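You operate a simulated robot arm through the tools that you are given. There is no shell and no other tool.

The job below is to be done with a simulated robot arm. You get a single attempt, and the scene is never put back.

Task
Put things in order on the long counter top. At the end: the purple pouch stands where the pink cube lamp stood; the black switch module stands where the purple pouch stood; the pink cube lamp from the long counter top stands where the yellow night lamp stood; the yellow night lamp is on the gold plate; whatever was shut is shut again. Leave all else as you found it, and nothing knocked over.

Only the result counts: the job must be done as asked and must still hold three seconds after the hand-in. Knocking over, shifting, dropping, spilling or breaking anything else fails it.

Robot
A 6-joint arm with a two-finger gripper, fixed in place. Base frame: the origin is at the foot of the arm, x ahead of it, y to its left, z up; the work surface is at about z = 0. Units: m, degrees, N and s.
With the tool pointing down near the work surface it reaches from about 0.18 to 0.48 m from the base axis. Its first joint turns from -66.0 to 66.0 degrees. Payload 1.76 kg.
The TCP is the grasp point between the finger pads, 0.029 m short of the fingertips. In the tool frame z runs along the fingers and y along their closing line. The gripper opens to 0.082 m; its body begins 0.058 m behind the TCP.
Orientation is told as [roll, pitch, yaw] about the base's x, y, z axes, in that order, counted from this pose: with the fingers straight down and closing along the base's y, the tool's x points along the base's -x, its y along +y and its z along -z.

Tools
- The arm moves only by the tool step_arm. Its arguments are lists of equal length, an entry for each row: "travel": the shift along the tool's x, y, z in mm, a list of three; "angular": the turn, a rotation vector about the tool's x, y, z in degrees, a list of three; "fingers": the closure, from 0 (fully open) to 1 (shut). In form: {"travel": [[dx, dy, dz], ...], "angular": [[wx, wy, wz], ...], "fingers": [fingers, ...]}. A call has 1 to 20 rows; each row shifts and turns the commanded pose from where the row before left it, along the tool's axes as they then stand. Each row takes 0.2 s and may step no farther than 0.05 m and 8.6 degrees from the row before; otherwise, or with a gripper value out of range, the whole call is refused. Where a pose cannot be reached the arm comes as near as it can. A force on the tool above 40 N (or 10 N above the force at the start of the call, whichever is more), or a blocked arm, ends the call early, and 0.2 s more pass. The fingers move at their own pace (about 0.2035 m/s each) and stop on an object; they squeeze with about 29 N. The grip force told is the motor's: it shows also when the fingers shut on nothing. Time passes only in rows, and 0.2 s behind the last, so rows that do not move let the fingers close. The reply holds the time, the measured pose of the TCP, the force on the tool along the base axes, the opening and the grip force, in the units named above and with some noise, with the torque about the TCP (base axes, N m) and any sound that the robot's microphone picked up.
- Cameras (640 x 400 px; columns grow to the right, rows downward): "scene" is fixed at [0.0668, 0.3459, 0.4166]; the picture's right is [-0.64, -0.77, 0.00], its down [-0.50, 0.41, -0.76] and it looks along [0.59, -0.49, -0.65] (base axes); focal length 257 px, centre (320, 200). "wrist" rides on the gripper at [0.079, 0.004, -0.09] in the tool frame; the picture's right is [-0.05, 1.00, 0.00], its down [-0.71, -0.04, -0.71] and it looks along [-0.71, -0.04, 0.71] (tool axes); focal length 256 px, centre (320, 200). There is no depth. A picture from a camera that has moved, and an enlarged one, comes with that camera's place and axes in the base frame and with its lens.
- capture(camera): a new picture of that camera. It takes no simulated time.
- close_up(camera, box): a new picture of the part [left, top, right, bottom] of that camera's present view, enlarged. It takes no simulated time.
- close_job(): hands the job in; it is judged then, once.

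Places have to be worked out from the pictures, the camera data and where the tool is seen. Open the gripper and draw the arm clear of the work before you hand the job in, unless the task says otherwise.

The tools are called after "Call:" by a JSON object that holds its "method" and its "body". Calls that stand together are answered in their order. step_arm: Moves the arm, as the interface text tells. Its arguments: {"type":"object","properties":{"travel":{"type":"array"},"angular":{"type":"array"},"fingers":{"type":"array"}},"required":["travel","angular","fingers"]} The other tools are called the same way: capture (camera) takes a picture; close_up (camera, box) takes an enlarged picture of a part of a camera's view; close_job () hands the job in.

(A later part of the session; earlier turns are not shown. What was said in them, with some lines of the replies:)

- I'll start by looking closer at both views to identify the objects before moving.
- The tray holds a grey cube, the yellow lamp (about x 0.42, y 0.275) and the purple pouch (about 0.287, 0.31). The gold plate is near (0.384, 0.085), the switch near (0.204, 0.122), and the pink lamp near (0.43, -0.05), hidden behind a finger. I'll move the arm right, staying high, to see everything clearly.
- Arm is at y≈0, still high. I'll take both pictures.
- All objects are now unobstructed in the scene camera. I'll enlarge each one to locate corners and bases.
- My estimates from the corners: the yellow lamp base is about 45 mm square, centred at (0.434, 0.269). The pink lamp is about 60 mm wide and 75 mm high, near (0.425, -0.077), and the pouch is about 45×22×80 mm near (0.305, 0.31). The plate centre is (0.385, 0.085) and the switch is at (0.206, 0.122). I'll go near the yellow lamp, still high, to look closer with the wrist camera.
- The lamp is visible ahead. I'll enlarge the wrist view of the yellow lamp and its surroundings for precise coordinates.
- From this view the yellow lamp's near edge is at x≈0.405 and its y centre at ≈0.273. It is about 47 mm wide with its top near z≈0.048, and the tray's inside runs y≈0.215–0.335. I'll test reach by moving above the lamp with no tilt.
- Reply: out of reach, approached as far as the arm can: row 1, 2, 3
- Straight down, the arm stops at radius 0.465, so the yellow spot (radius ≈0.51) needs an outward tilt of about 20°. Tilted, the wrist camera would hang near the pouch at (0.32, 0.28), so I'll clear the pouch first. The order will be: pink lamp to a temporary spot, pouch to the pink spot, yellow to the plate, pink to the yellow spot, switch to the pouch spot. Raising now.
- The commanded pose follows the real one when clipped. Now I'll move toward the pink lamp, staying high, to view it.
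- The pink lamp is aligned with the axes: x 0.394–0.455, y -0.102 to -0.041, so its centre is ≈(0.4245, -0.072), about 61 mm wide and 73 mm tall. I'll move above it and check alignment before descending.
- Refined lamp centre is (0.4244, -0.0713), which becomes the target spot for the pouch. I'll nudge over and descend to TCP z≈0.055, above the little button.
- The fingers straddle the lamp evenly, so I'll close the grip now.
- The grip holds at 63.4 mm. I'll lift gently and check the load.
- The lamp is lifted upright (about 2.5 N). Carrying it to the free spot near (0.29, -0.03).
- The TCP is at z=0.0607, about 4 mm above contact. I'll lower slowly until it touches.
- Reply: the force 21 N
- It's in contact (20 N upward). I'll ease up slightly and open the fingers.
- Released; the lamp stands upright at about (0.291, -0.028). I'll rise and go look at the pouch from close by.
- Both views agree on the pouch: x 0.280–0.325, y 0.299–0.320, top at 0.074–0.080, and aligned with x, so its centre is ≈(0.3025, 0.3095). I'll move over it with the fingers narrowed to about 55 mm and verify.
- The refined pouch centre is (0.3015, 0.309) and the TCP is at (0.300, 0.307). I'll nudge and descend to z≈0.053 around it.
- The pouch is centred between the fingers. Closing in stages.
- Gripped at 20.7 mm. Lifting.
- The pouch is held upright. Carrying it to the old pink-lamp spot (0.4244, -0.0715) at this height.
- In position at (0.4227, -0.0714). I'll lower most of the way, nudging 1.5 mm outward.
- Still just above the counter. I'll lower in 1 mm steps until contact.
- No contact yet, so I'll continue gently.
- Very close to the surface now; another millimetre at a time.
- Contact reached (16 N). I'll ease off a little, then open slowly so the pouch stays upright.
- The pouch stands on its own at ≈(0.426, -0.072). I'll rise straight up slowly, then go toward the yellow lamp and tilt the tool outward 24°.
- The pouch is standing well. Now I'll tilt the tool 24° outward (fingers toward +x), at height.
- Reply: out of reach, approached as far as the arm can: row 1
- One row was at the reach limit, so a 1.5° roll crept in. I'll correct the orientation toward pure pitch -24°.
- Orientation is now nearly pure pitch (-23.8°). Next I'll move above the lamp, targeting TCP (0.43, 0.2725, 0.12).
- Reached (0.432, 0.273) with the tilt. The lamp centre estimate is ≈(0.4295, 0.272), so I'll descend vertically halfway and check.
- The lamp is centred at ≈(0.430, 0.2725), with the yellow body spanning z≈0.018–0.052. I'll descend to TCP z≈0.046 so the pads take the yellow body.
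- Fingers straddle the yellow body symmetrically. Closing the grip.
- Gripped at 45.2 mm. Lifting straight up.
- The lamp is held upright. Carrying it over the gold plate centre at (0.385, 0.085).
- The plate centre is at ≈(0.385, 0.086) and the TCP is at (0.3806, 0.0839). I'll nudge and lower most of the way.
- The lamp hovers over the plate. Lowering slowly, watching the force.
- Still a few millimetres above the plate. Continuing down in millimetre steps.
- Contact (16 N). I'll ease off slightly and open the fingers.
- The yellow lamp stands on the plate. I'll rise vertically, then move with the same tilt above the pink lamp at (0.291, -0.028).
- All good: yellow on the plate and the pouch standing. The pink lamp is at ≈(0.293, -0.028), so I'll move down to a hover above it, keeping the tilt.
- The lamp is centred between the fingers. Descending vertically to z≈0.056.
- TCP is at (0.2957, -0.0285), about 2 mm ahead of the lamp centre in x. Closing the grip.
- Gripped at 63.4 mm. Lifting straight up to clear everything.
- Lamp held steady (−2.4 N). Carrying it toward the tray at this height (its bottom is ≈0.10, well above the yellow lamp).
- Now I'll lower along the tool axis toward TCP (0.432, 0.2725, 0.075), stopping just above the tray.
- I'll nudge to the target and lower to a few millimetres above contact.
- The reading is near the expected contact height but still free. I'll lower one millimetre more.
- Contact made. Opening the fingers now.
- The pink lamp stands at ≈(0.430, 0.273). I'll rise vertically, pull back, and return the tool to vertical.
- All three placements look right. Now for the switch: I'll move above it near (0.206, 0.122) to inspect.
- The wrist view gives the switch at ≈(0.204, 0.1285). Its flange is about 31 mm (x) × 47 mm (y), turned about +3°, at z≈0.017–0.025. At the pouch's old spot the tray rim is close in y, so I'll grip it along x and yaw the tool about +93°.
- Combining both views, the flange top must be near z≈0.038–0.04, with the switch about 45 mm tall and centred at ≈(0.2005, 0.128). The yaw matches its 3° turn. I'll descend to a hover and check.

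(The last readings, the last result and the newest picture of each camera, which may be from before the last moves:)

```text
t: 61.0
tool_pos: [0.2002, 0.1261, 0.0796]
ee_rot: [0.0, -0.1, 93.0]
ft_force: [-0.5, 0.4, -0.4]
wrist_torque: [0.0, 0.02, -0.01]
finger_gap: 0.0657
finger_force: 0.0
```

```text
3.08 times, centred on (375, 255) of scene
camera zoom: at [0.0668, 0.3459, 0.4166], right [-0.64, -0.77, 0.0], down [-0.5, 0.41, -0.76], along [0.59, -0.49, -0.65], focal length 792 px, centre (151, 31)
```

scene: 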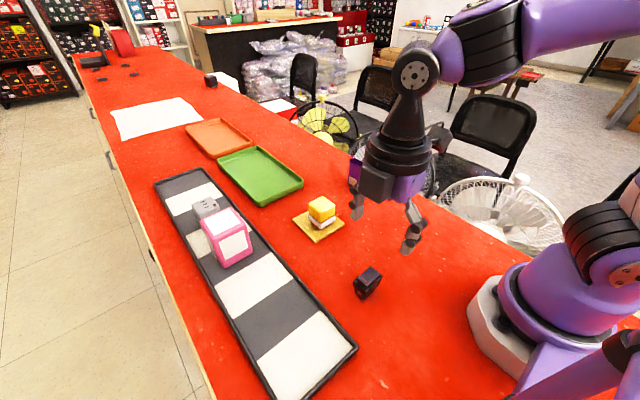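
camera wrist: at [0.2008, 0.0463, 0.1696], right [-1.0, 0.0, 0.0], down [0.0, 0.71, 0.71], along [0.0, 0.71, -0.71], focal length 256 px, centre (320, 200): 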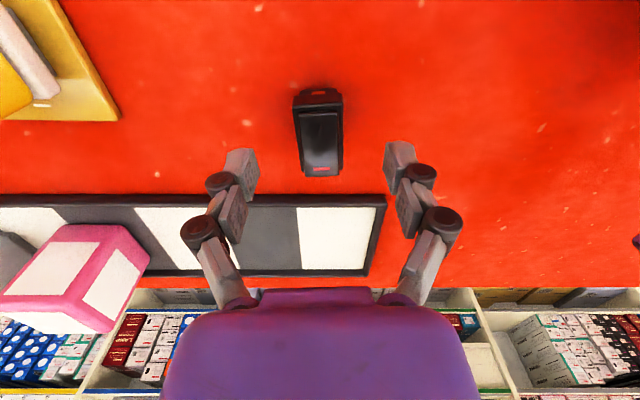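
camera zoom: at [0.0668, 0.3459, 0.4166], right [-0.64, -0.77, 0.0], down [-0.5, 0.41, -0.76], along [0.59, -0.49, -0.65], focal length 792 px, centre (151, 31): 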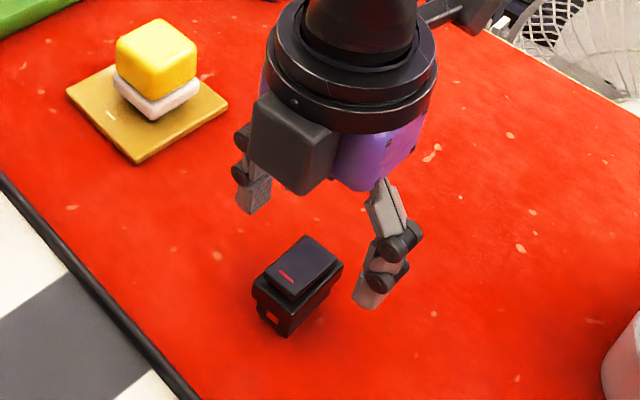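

Centre confirmed at ≈(0.200, 0.1286). Nudging +2.5 mm in y and descending to TCP z≈0.040.

Call:
{"method": "step_arm", "body": {"travel": [[-2.5, 0, 15], [0, 0, 15], [0, 0, 9], [0, 0, 0]], "angular": [[0, 0, 0], [0, 0, 0], [0, 0, 0], [0, 0, 0]], "fingers": [0.2, 0.2, 0.2, 0.2]}}

Call:
{"method": "capture", "body": {"camera": "wrist"}}

Call:
{"method": "close_up", "body": {"camera": "scene", "box": [320, 210, 430, 320]}}

```text
t: 62.0
tool_pos: [0.2009, 0.1296, 0.0407]
ee_rot: [-0.1, -0.1, 93.0]
ft_force: [0.0, -0.2, 0.0]
wrist_torque: [0.01, -0.02, -0.03]
finger_gap: 0.0657
finger_force: 0.1
```

```text
taken
camera wrist: at [0.201, 0.0491, 0.1303], right [-1.0, 0.0, 0.0], down [0.0, 0.71, 0.71], along [0.0, 0.71, -0.71], focal length 256 px, centre (320, 200)
```

wrist: 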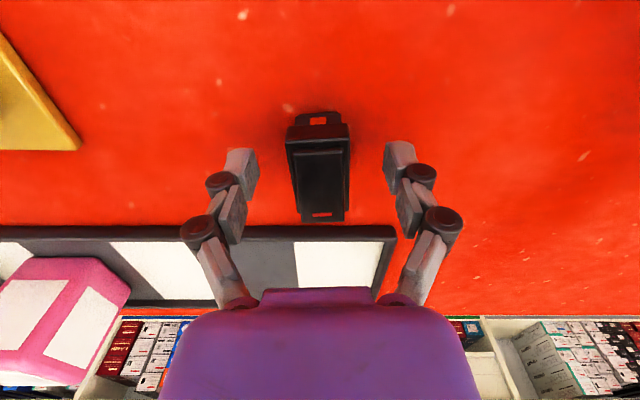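

```text
3.64 times, centred on (375, 265) of scene
camera zoom: at [0.0668, 0.3459, 0.4166], right [-0.64, -0.77, 0.0], down [-0.5, 0.41, -0.76], along [0.59, -0.49, -0.65], focal length 936 px, centre (120, -36)
```

zoom: 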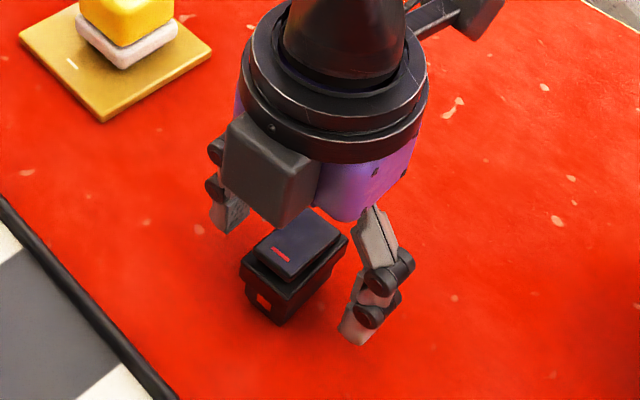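

The switch is centred between the fingers, with the flange at z≈0.027–0.039 within the pads. Closing.

Call:
{"method": "step_arm", "body": {"travel": [[0, 0, 0], [0, 0, 0], [0, 0, 0], [0, 0, 0]], "angular": [[0, 0, 0], [0, 0, 0], [0, 0, 0], [0, 0, 0]], "fingers": [0.5, 0.6, 1, 1]}}

Call:
{"method": "capture", "body": {"camera": "wrist"}}

```text
t: 63.0
tool_pos: [0.2009, 0.1294, 0.0405]
ee_rot: [0.0, 0.0, 93.1]
ft_force: [-1.4, -0.3, 3.9]
wrist_torque: [0.01, 0.02, 0.02]
finger_gap: 0.0259
finger_force: 28.8
```

```text
taken
camera wrist: at [0.201, 0.0492, 0.1305], right [-1.0, 0.0, 0.0], down [0.0, 0.71, 0.71], along [0.0, 0.71, -0.71], focal length 256 px, centre (320, 200)
```

wrist: 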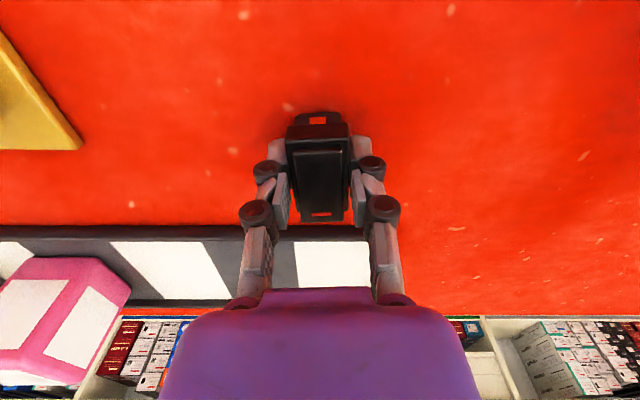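

Gripped at 25.9 mm on the flange. Lifting and checking.

Call:
{"method": "step_arm", "body": {"travel": [[0, 0, -8], [0, 0, -25], [0, 0, -35], [0, 0, 0]], "angular": [[0, 0, 0], [0, 0, 0], [0, 0, 0], [0, 0, 0]], "fingers": [1, 1, 1, 1]}}

Call:
{"method": "capture", "body": {"camera": "wrist"}}

Call:
{"method": "close_up", "body": {"camera": "scene", "box": [320, 180, 430, 290]}}

```text
t: 64.0
tool_pos: [0.2003, 0.1301, 0.1104]
ee_rot: [0.0, -0.1, 93.0]
ft_force: [0.3, 0.3, -1.0]
wrist_torque: [0.01, 0.0, 0.03]
finger_gap: 0.0258
finger_force: 29.1
```

```text
taken
camera wrist: at [0.2011, 0.05, 0.1994], right [-1.0, 0.0, 0.0], down [0.0, 0.71, 0.71], along [0.0, 0.71, -0.71], focal length 256 px, centre (320, 200)
```

wrist: 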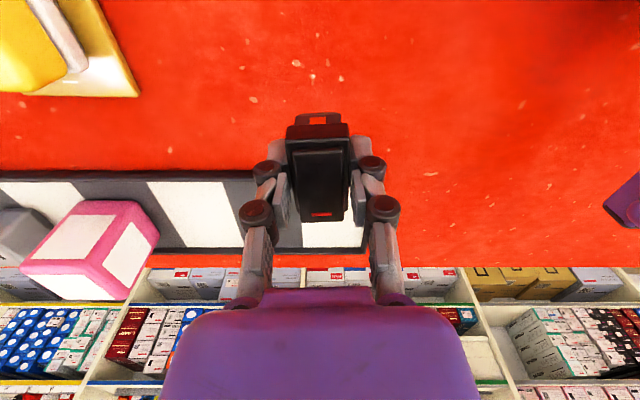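

```text
3.64 times, centred on (375, 235) of scene
camera zoom: at [0.0668, 0.3459, 0.4166], right [-0.64, -0.77, 0.0], down [-0.5, 0.41, -0.76], along [0.59, -0.49, -0.65], focal length 936 px, centre (120, 73)
```

zoom: 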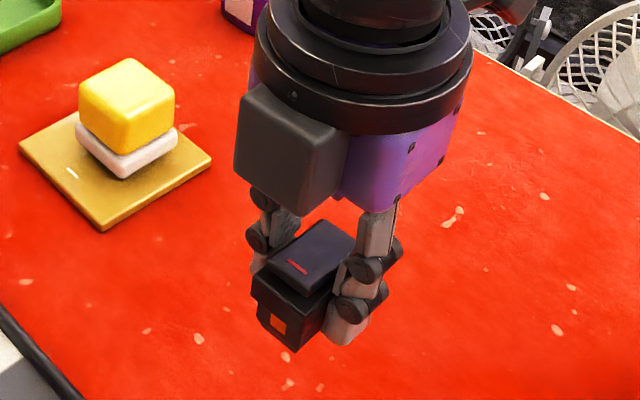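

The switch is held level. Carrying it to the pouch's old spot: TCP target (0.302, 0.3085), same height.

Call:
{"method": "step_arm", "body": {"travel": [[-34.6, -22.2, 0], [-34.6, -22.2, 0], [-34.6, -22.2, 0], [-34.6, -22.2, 0], [-34.6, -22.2, 0], [0, 0, 0]], "angular": [[0, 0, 0], [0, 0, 0], [0, 0, 0], [0, 0, 0], [0, 0, 0], [0, 0, 0]], "fingers": [1, 1, 1, 1, 1, 1]}}

Call:
{"method": "capture", "body": {"camera": "wrist"}}

Call:
{"method": "close_up", "body": {"camera": "scene", "box": [150, 190, 330, 370]}}

```text
t: 65.4
tool_pos: [0.3014, 0.3106, 0.1077]
ee_rot: [0.1, 0.0, 93.0]
ft_force: [-0.1, -0.3, -0.2]
wrist_torque: [0.06, 0.01, 0.0]
finger_gap: 0.0263
finger_force: 29.1
```

```text
taken
camera wrist: at [0.3016, 0.2306, 0.1986], right [-1.0, 0.0, 0.0], down [0.0, 0.71, 0.71], along [0.0, 0.71, -0.71], focal length 256 px, centre (320, 200)
```

wrist: 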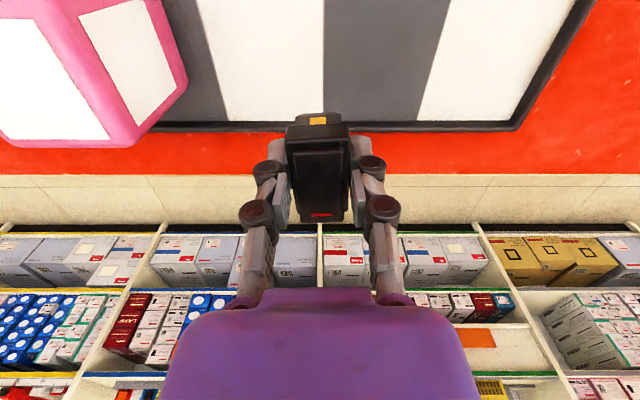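

```text
2.22 times, centred on (240, 280) of scene
camera zoom: at [0.0668, 0.3459, 0.4166], right [-0.64, -0.77, 0.0], down [-0.5, 0.41, -0.76], along [0.59, -0.49, -0.65], focal length 572 px, centre (498, 22)
```

zoom: 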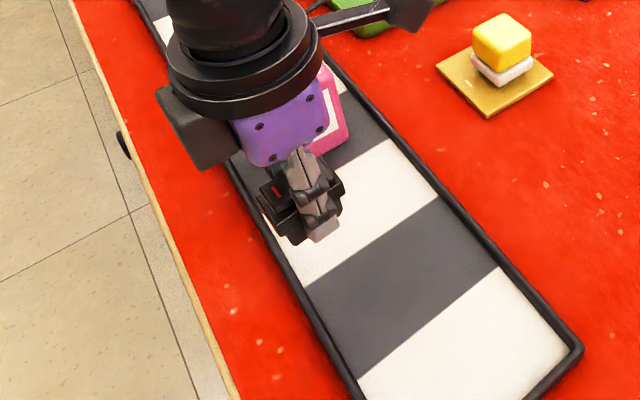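

At (0.3014, 0.3106). I'll shift −2 mm in y and lower to a few millimetres above the tray floor.

Call:
{"method": "step_arm", "body": {"travel": [[2.1, -0.6, 20], [0, 0, 20], [0, 0, 14], [0, 0, 0]], "angular": [[0, 0, 0], [0, 0, 0], [0, 0, 0], [0, 0, 0]], "fingers": [1, 1, 1, 1]}}

Call:
{"method": "capture", "body": {"camera": "wrist"}}

Call:
{"method": "close_up", "body": {"camera": "scene", "box": [190, 230, 310, 350]}}

```text
t: 66.4
tool_pos: [0.3026, 0.3079, 0.0534]
ee_rot: [0.0, 0.0, 93.0]
ft_force: [-0.6, -0.2, -1.1]
wrist_torque: [0.01, -0.02, 0.0]
finger_gap: 0.0263
finger_force: 29.7
```

```text
taken
camera wrist: at [0.3037, 0.227, 0.1442], right [-1.0, 0.0, 0.0], down [0.0, 0.71, 0.71], along [0.0, 0.71, -0.71], focal length 256 px, centre (320, 200)
```

wrist: 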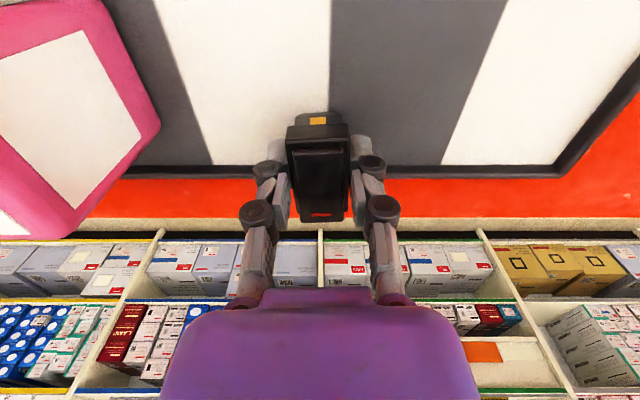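

```text
3.33 times, centred on (250, 290) of scene
camera zoom: at [0.0668, 0.3459, 0.4166], right [-0.64, -0.77, 0.0], down [-0.5, 0.41, -0.76], along [0.59, -0.49, -0.65], focal length 858 px, centre (553, -100)
```

zoom: 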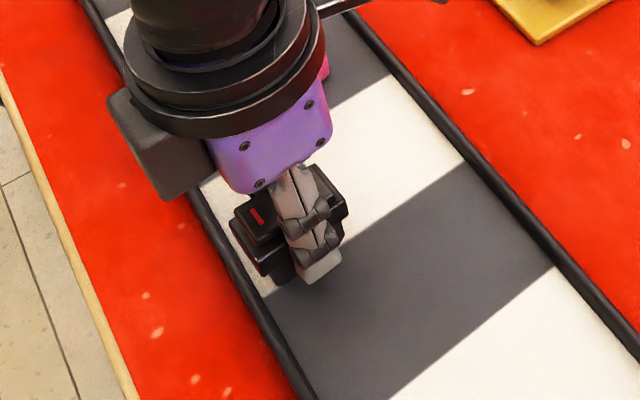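

Clear of the rim. Lowering slowly to contact.

Call:
{"method": "step_arm", "body": {"travel": [[0, 0, 3], [0, 0, 2], [0, 0, 1], [0, 0, 0]], "angular": [[0, 0, 0], [0, 0, 0], [0, 0, 0], [0, 0, 0]], "fingers": [1, 1, 1, 1]}}

```text
t: 67.4
tool_pos: [0.3035, 0.3072, 0.0477]
ee_rot: [0.0, 0.0, 93.0]
ft_force: [0.0, -0.4, -0.2]
wrist_torque: [-0.03, 0.02, 0.01]
finger_gap: 0.0264
finger_force: 28.8
```

Call:
{"method": "step_arm", "body": {"travel": [[0, 0, 1], [0, 0, 0]], "angular": [[0, 0, 0], [0, 0, 0]], "fingers": [1, 1]}}

```text
t: 68.0
tool_pos: [0.3026, 0.3066, 0.0461]
ee_rot: [0.1, -0.1, 93.1]
ft_force: [-0.3, -0.1, -0.9]
wrist_torque: [0.0, 0.02, 0.0]
finger_gap: 0.0264
finger_force: 28.8
```

No contact yet. One more millimetre.

Call:
{"method": "step_arm", "body": {"travel": [[0, 0, 1], [0, 0, 0]], "angular": [[0, 0, 0], [0, 0, 0]], "fingers": [1, 1]}}

```text
t: 68.6
tool_pos: [0.3034, 0.307, 0.0445]
ee_rot: [0.0, -0.2, 93.0]
ft_force: [1.0, 0.5, -0.5]
wrist_torque: [0.0, 0.01, -0.01]
finger_gap: 0.0262
finger_force: 29.3
```

Still free. I'll shift +1.5 mm in y to centre better, then lower another millimetre.

Call:
{"method": "step_arm", "body": {"travel": [[-1.5, 0, 0], [0, 0, 1], [0, 0, 0]], "angular": [[0, 0, 0], [0, 0, 0], [0, 0, 0]], "fingers": [1, 1, 1]}}

```text
t: 69.4
tool_pos: [0.3043, 0.3083, 0.0448]
ee_rot: [0.0, -0.1, 93.0]
ft_force: [-1.1, 0.6, 3.2]
wrist_torque: [0.0, 0.04, 0.03]
finger_gap: 0.0262
finger_force: 28.9
```

Light contact (≈4 N). Opening the fingers gradually.

Call:
{"method": "step_arm", "body": {"travel": [[0, 0, 0], [0, 0, 0], [0, 0, 0], [0, 0, 0]], "angular": [[0, 0, 0], [0, 0, 0], [0, 0, 0], [0, 0, 0]], "fingers": [0.66, 0.58, 0.45, 0.35]}}

Call:
{"method": "capture", "body": {"camera": "wrist"}}

Call:
{"method": "close_up", "body": {"camera": "scene", "box": [190, 230, 310, 350]}}

```text
t: 70.4
tool_pos: [0.3024, 0.3084, 0.0453]
ee_rot: [0.0, -0.2, 92.9]
ft_force: [0.1, 0.4, 1.2]
wrist_torque: [0.0, 0.03, -0.02]
finger_gap: 0.0533
finger_force: 0.0
```

```text
taken
camera wrist: at [0.304, 0.2275, 0.1352], right [-1.0, 0.0, 0.0], down [0.0, 0.71, 0.71], along [0.0, 0.71, -0.71], focal length 256 px, centre (320, 200)
```

wrist: 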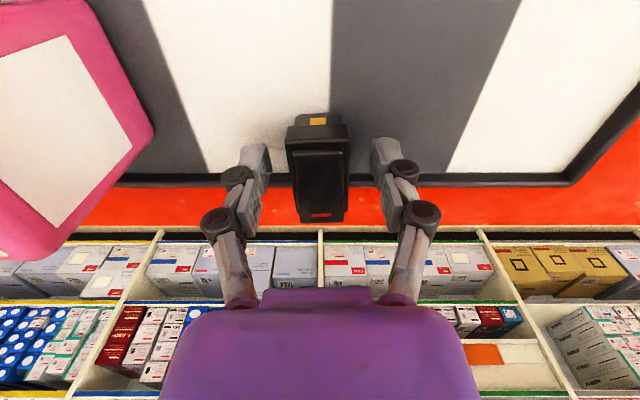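

```text
3.33 times, centred on (250, 290) of scene
camera zoom: at [0.0668, 0.3459, 0.4166], right [-0.64, -0.77, 0.0], down [-0.5, 0.41, -0.76], along [0.59, -0.49, -0.65], focal length 858 px, centre (553, -100)
```

zoom: 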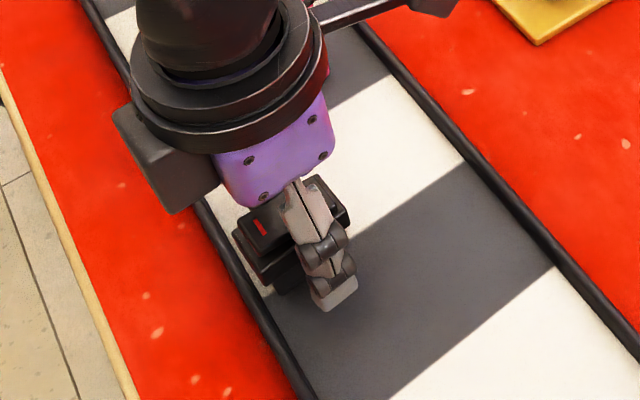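

Released and standing. Rising straight up and drawing the arm clear.

Call:
{"method": "step_arm", "body": {"travel": [[0, 0, -12], [0, 0, -30], [0, 0, -45], [0, 0, -45], [0, 0, -25], [40, 15, 0], [40, 15, 0], [40, 15, 0], [40, 15, 0], [40, 10, 0], [40, 0, 0]], "angular": [[0, 0, 0], [0, 0, 0], [0, 0, 0], [0, 0, 0], [0, 0, 0], [0, 0, 0], [0, 0, 0], [0, 0, 0], [0, 0, 0], [0, 0, 0], [0, 0, 0]], "fingers": [0.35, 0.2, 0, 0, 0, 0, 0, 0, 0, 0, 0]}}

Call:
{"method": "capture", "body": {"camera": "scene"}}

Call:
{"method": "capture", "body": {"camera": "wrist"}}

```text
t: 72.8
tool_pos: [0.2458, 0.0636, 0.2025]
ee_rot: [-0.1, -0.1, 93.1]
ft_force: [-1.2, -0.7, 0.4]
wrist_torque: [0.04, 0.0, 0.03]
finger_gap: 0.082
finger_force: 0.0
```

```text
taken
```

scene: 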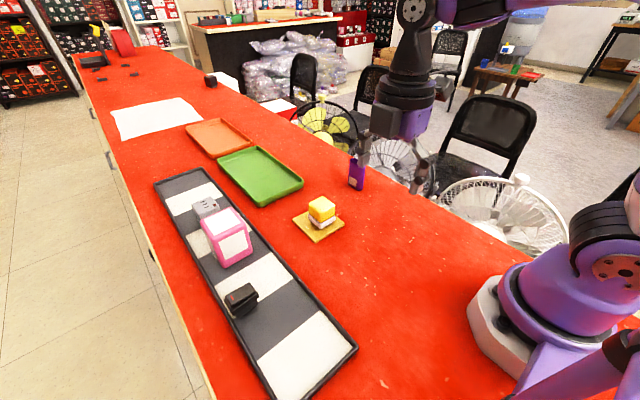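

```text
taken
camera wrist: at [0.2467, -0.0163, 0.291], right [-1.0, 0.0, 0.0], down [0.0, 0.71, 0.71], along [0.0, 0.71, -0.71], focal length 256 px, centre (320, 200)
```

wrist: 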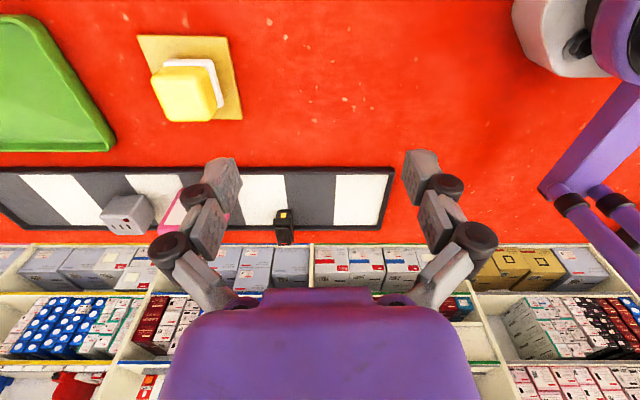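

Now I'll inspect each placed object closely.

Call:
{"method": "close_up", "body": {"camera": "scene", "box": [195, 255, 295, 345]}}

Call:
{"method": "close_up", "body": {"camera": "scene", "box": [170, 170, 280, 280]}}

Call:
{"method": "close_up", "body": {"camera": "scene", "box": [270, 140, 390, 260]}}

Call:
{"method": "close_up", "body": {"camera": "wrist", "box": [240, 150, 400, 270]}}

```text
4.44 times, centred on (245, 300) of scene
camera zoom: at [0.0668, 0.3459, 0.4166], right [-0.64, -0.77, 0.0], down [-0.5, 0.41, -0.76], along [0.59, -0.49, -0.65], focal length 1144 px, centre (653, -244)
```

zoom: 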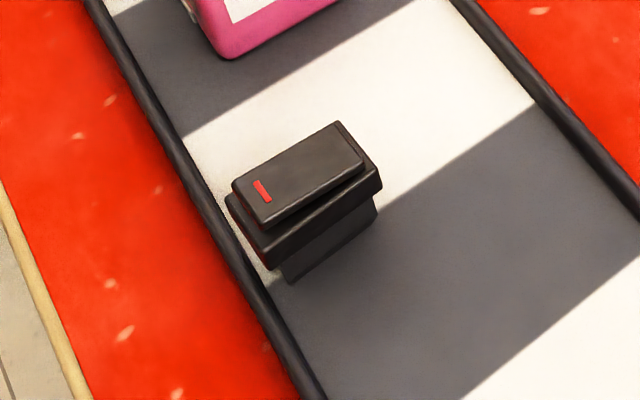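

```text
3.64 times, centred on (225, 225) of scene
camera zoom: at [0.0668, 0.3459, 0.4166], right [-0.64, -0.77, 0.0], down [-0.5, 0.41, -0.76], along [0.59, -0.49, -0.65], focal length 936 px, centre (666, 109)
```

zoom: 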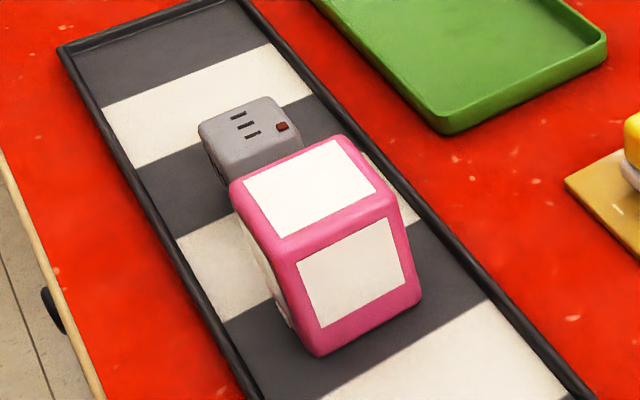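

```text
3.33 times, centred on (330, 200) of scene
camera zoom: at [0.0668, 0.3459, 0.4166], right [-0.64, -0.77, 0.0], down [-0.5, 0.41, -0.76], along [0.59, -0.49, -0.65], focal length 858 px, centre (287, 200)
```

zoom: 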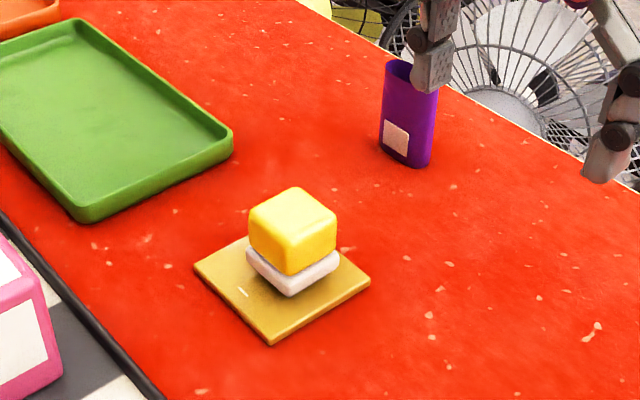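

```text
3.33 times, centred on (320, 210) of wrist
camera zoom: at [0.2467, -0.0163, 0.291], right [-1.0, 0.0, 0.0], down [0.0, 0.71, 0.71], along [0.0, 0.71, -0.71], focal length 853 px, centre (320, 167)
```

zoom: 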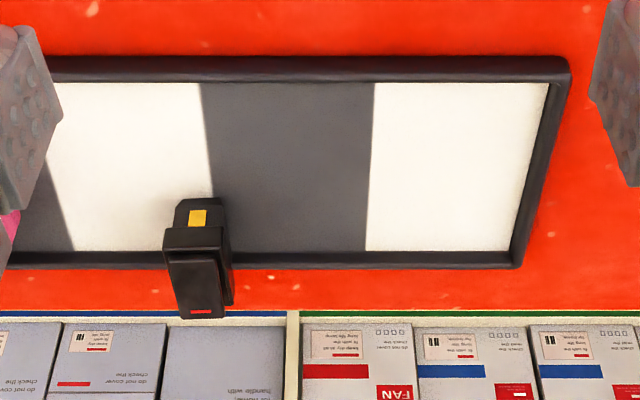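

Everything stands upright. I'll double-check how well the yellow lamp sits within the plate, using the wrist camera.

Call:
{"method": "close_up", "body": {"camera": "wrist", "box": [110, 10, 270, 140]}}

Call:
{"method": "close_up", "body": {"camera": "scene", "box": [285, 185, 355, 250]}}

Call:
{"method": "close_up", "body": {"camera": "scene", "box": [335, 140, 385, 200]}}

```text
3.08 times, centred on (190, 75) of wrist
camera zoom: at [0.2467, -0.0163, 0.291], right [-1.0, 0.0, 0.0], down [0.0, 0.71, 0.71], along [0.0, 0.71, -0.71], focal length 788 px, centre (720, 585)
```

zoom: 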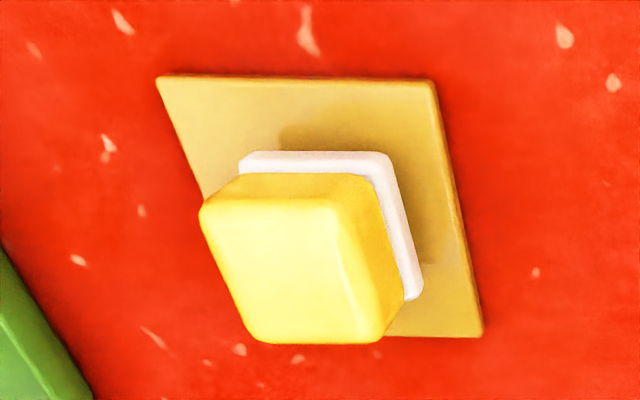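

```text
6.15 times, centred on (320, 218) of scene
camera zoom: at [0.0668, 0.3459, 0.4166], right [-0.64, -0.77, 0.0], down [-0.5, 0.41, -0.76], along [0.59, -0.49, -0.65], focal length 1584 px, centre (320, 92)
```

zoom: 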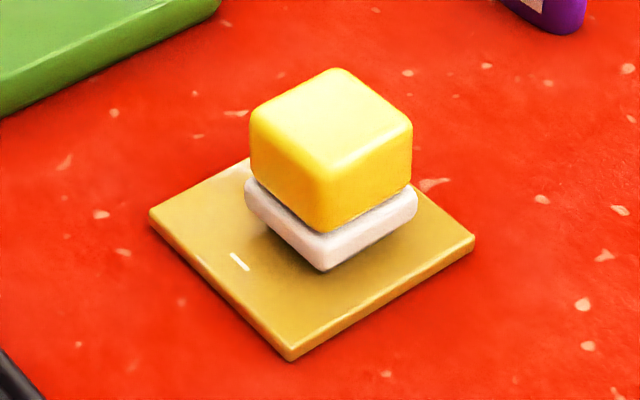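

```text
6.67 times, centred on (360, 170) of scene
camera zoom: at [0.0668, 0.3459, 0.4166], right [-0.64, -0.77, 0.0], down [-0.5, 0.41, -0.76], along [0.59, -0.49, -0.65], focal length 1716 px, centre (53, 400)
```

zoom: 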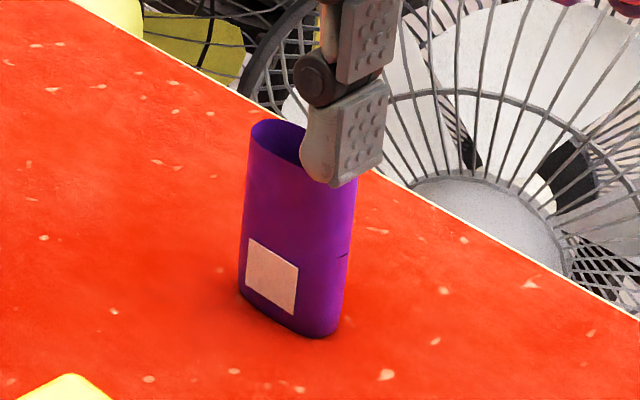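

The yellow lamp sits on a narrow foot, centred within a few millimetres on the plate, and the pouch, pink lamp and switch all stand upright at their targets. I'll draw the arm up and away from the work, then take a final look.

Call:
{"method": "step_arm", "body": {"travel": [[0, 0, -40], [20, 0, -30], [30, 10, 0], [0, 0, 0], [0, 0, 0]], "angular": [[0, 0, 0], [0, 0, 0], [0, 0, 0], [0, 0, 0], [0, 0, 0]], "fingers": [0, 0, 0, 0, 0]}}

Call:
{"method": "capture", "body": {"camera": "scene"}}

Call:
{"method": "close_up", "body": {"camera": "scene", "box": [140, 130, 400, 380]}}

```text
t: 74.0
tool_pos: [0.2365, 0.0155, 0.2734]
ee_rot: [0.0, 0.0, 93.0]
ft_force: [-0.3, -0.5, -0.3]
wrist_torque: [0.03, -0.03, 0.0]
finger_gap: 0.0821
finger_force: 0.1
```

```text
taken
```

scene: 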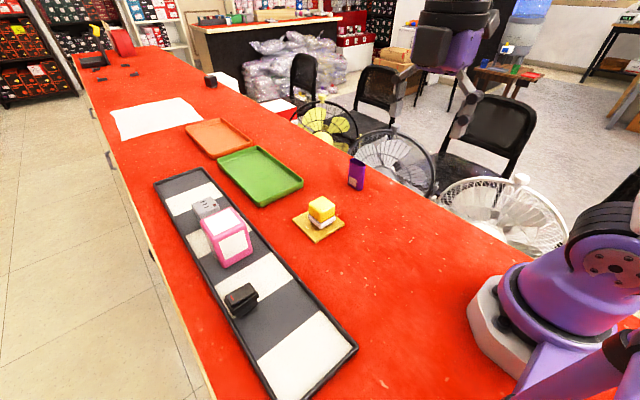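

```text
1.60 times, centred on (270, 255) of scene
camera zoom: at [0.0668, 0.3459, 0.4166], right [-0.64, -0.77, 0.0], down [-0.5, 0.41, -0.76], along [0.59, -0.49, -0.65], focal length 412 px, centre (400, 112)
```

zoom: 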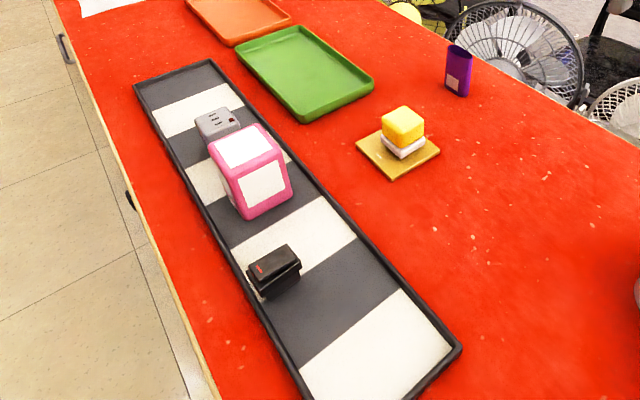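

The arm is clear with the gripper open. Yellow lamp is on the gold plate, pink lamp on the yellow lamp's spot, pouch on the pink lamp's spot and switch on the pouch's spot. The grey cube, trays and plate look undisturbed, so I'm handing in.

Call:
{"method": "close_job", "body": {}}

```text
The job is handed in.
```

I moved all four objects, and each was standing upright at its target in the final pictures. I've handed the job in but don't have the verdict.

| Object | Where it stands now | Estimated error |
|---|---|---|
| Purple pouch | where the pink cube lamp stood | about 2 mm |
| Black switch module | where the purple pouch stood | about 2–3 mm |
| Pink cube lamp | where the yellow night lamp stood | about 1–2 mm |
| Yellow night lamp | on the gold plate | a few mm from the centre |

These errors are worked out from camera views and arm readings, so they are approximate.

- **Temporary move:** I set the pink lamp down on a free patch of counter partway through, because the pouch had to go first. Reaching the yellow lamp meant tilting the arm, which would have put its camera close to the pouch.
- **Everything else:** Nothing was opened, so nothing needed shutting. The grey cube, plate and trays look unmoved.
- **Arm:** It was drawn up and away with the gripper open before hand-in.
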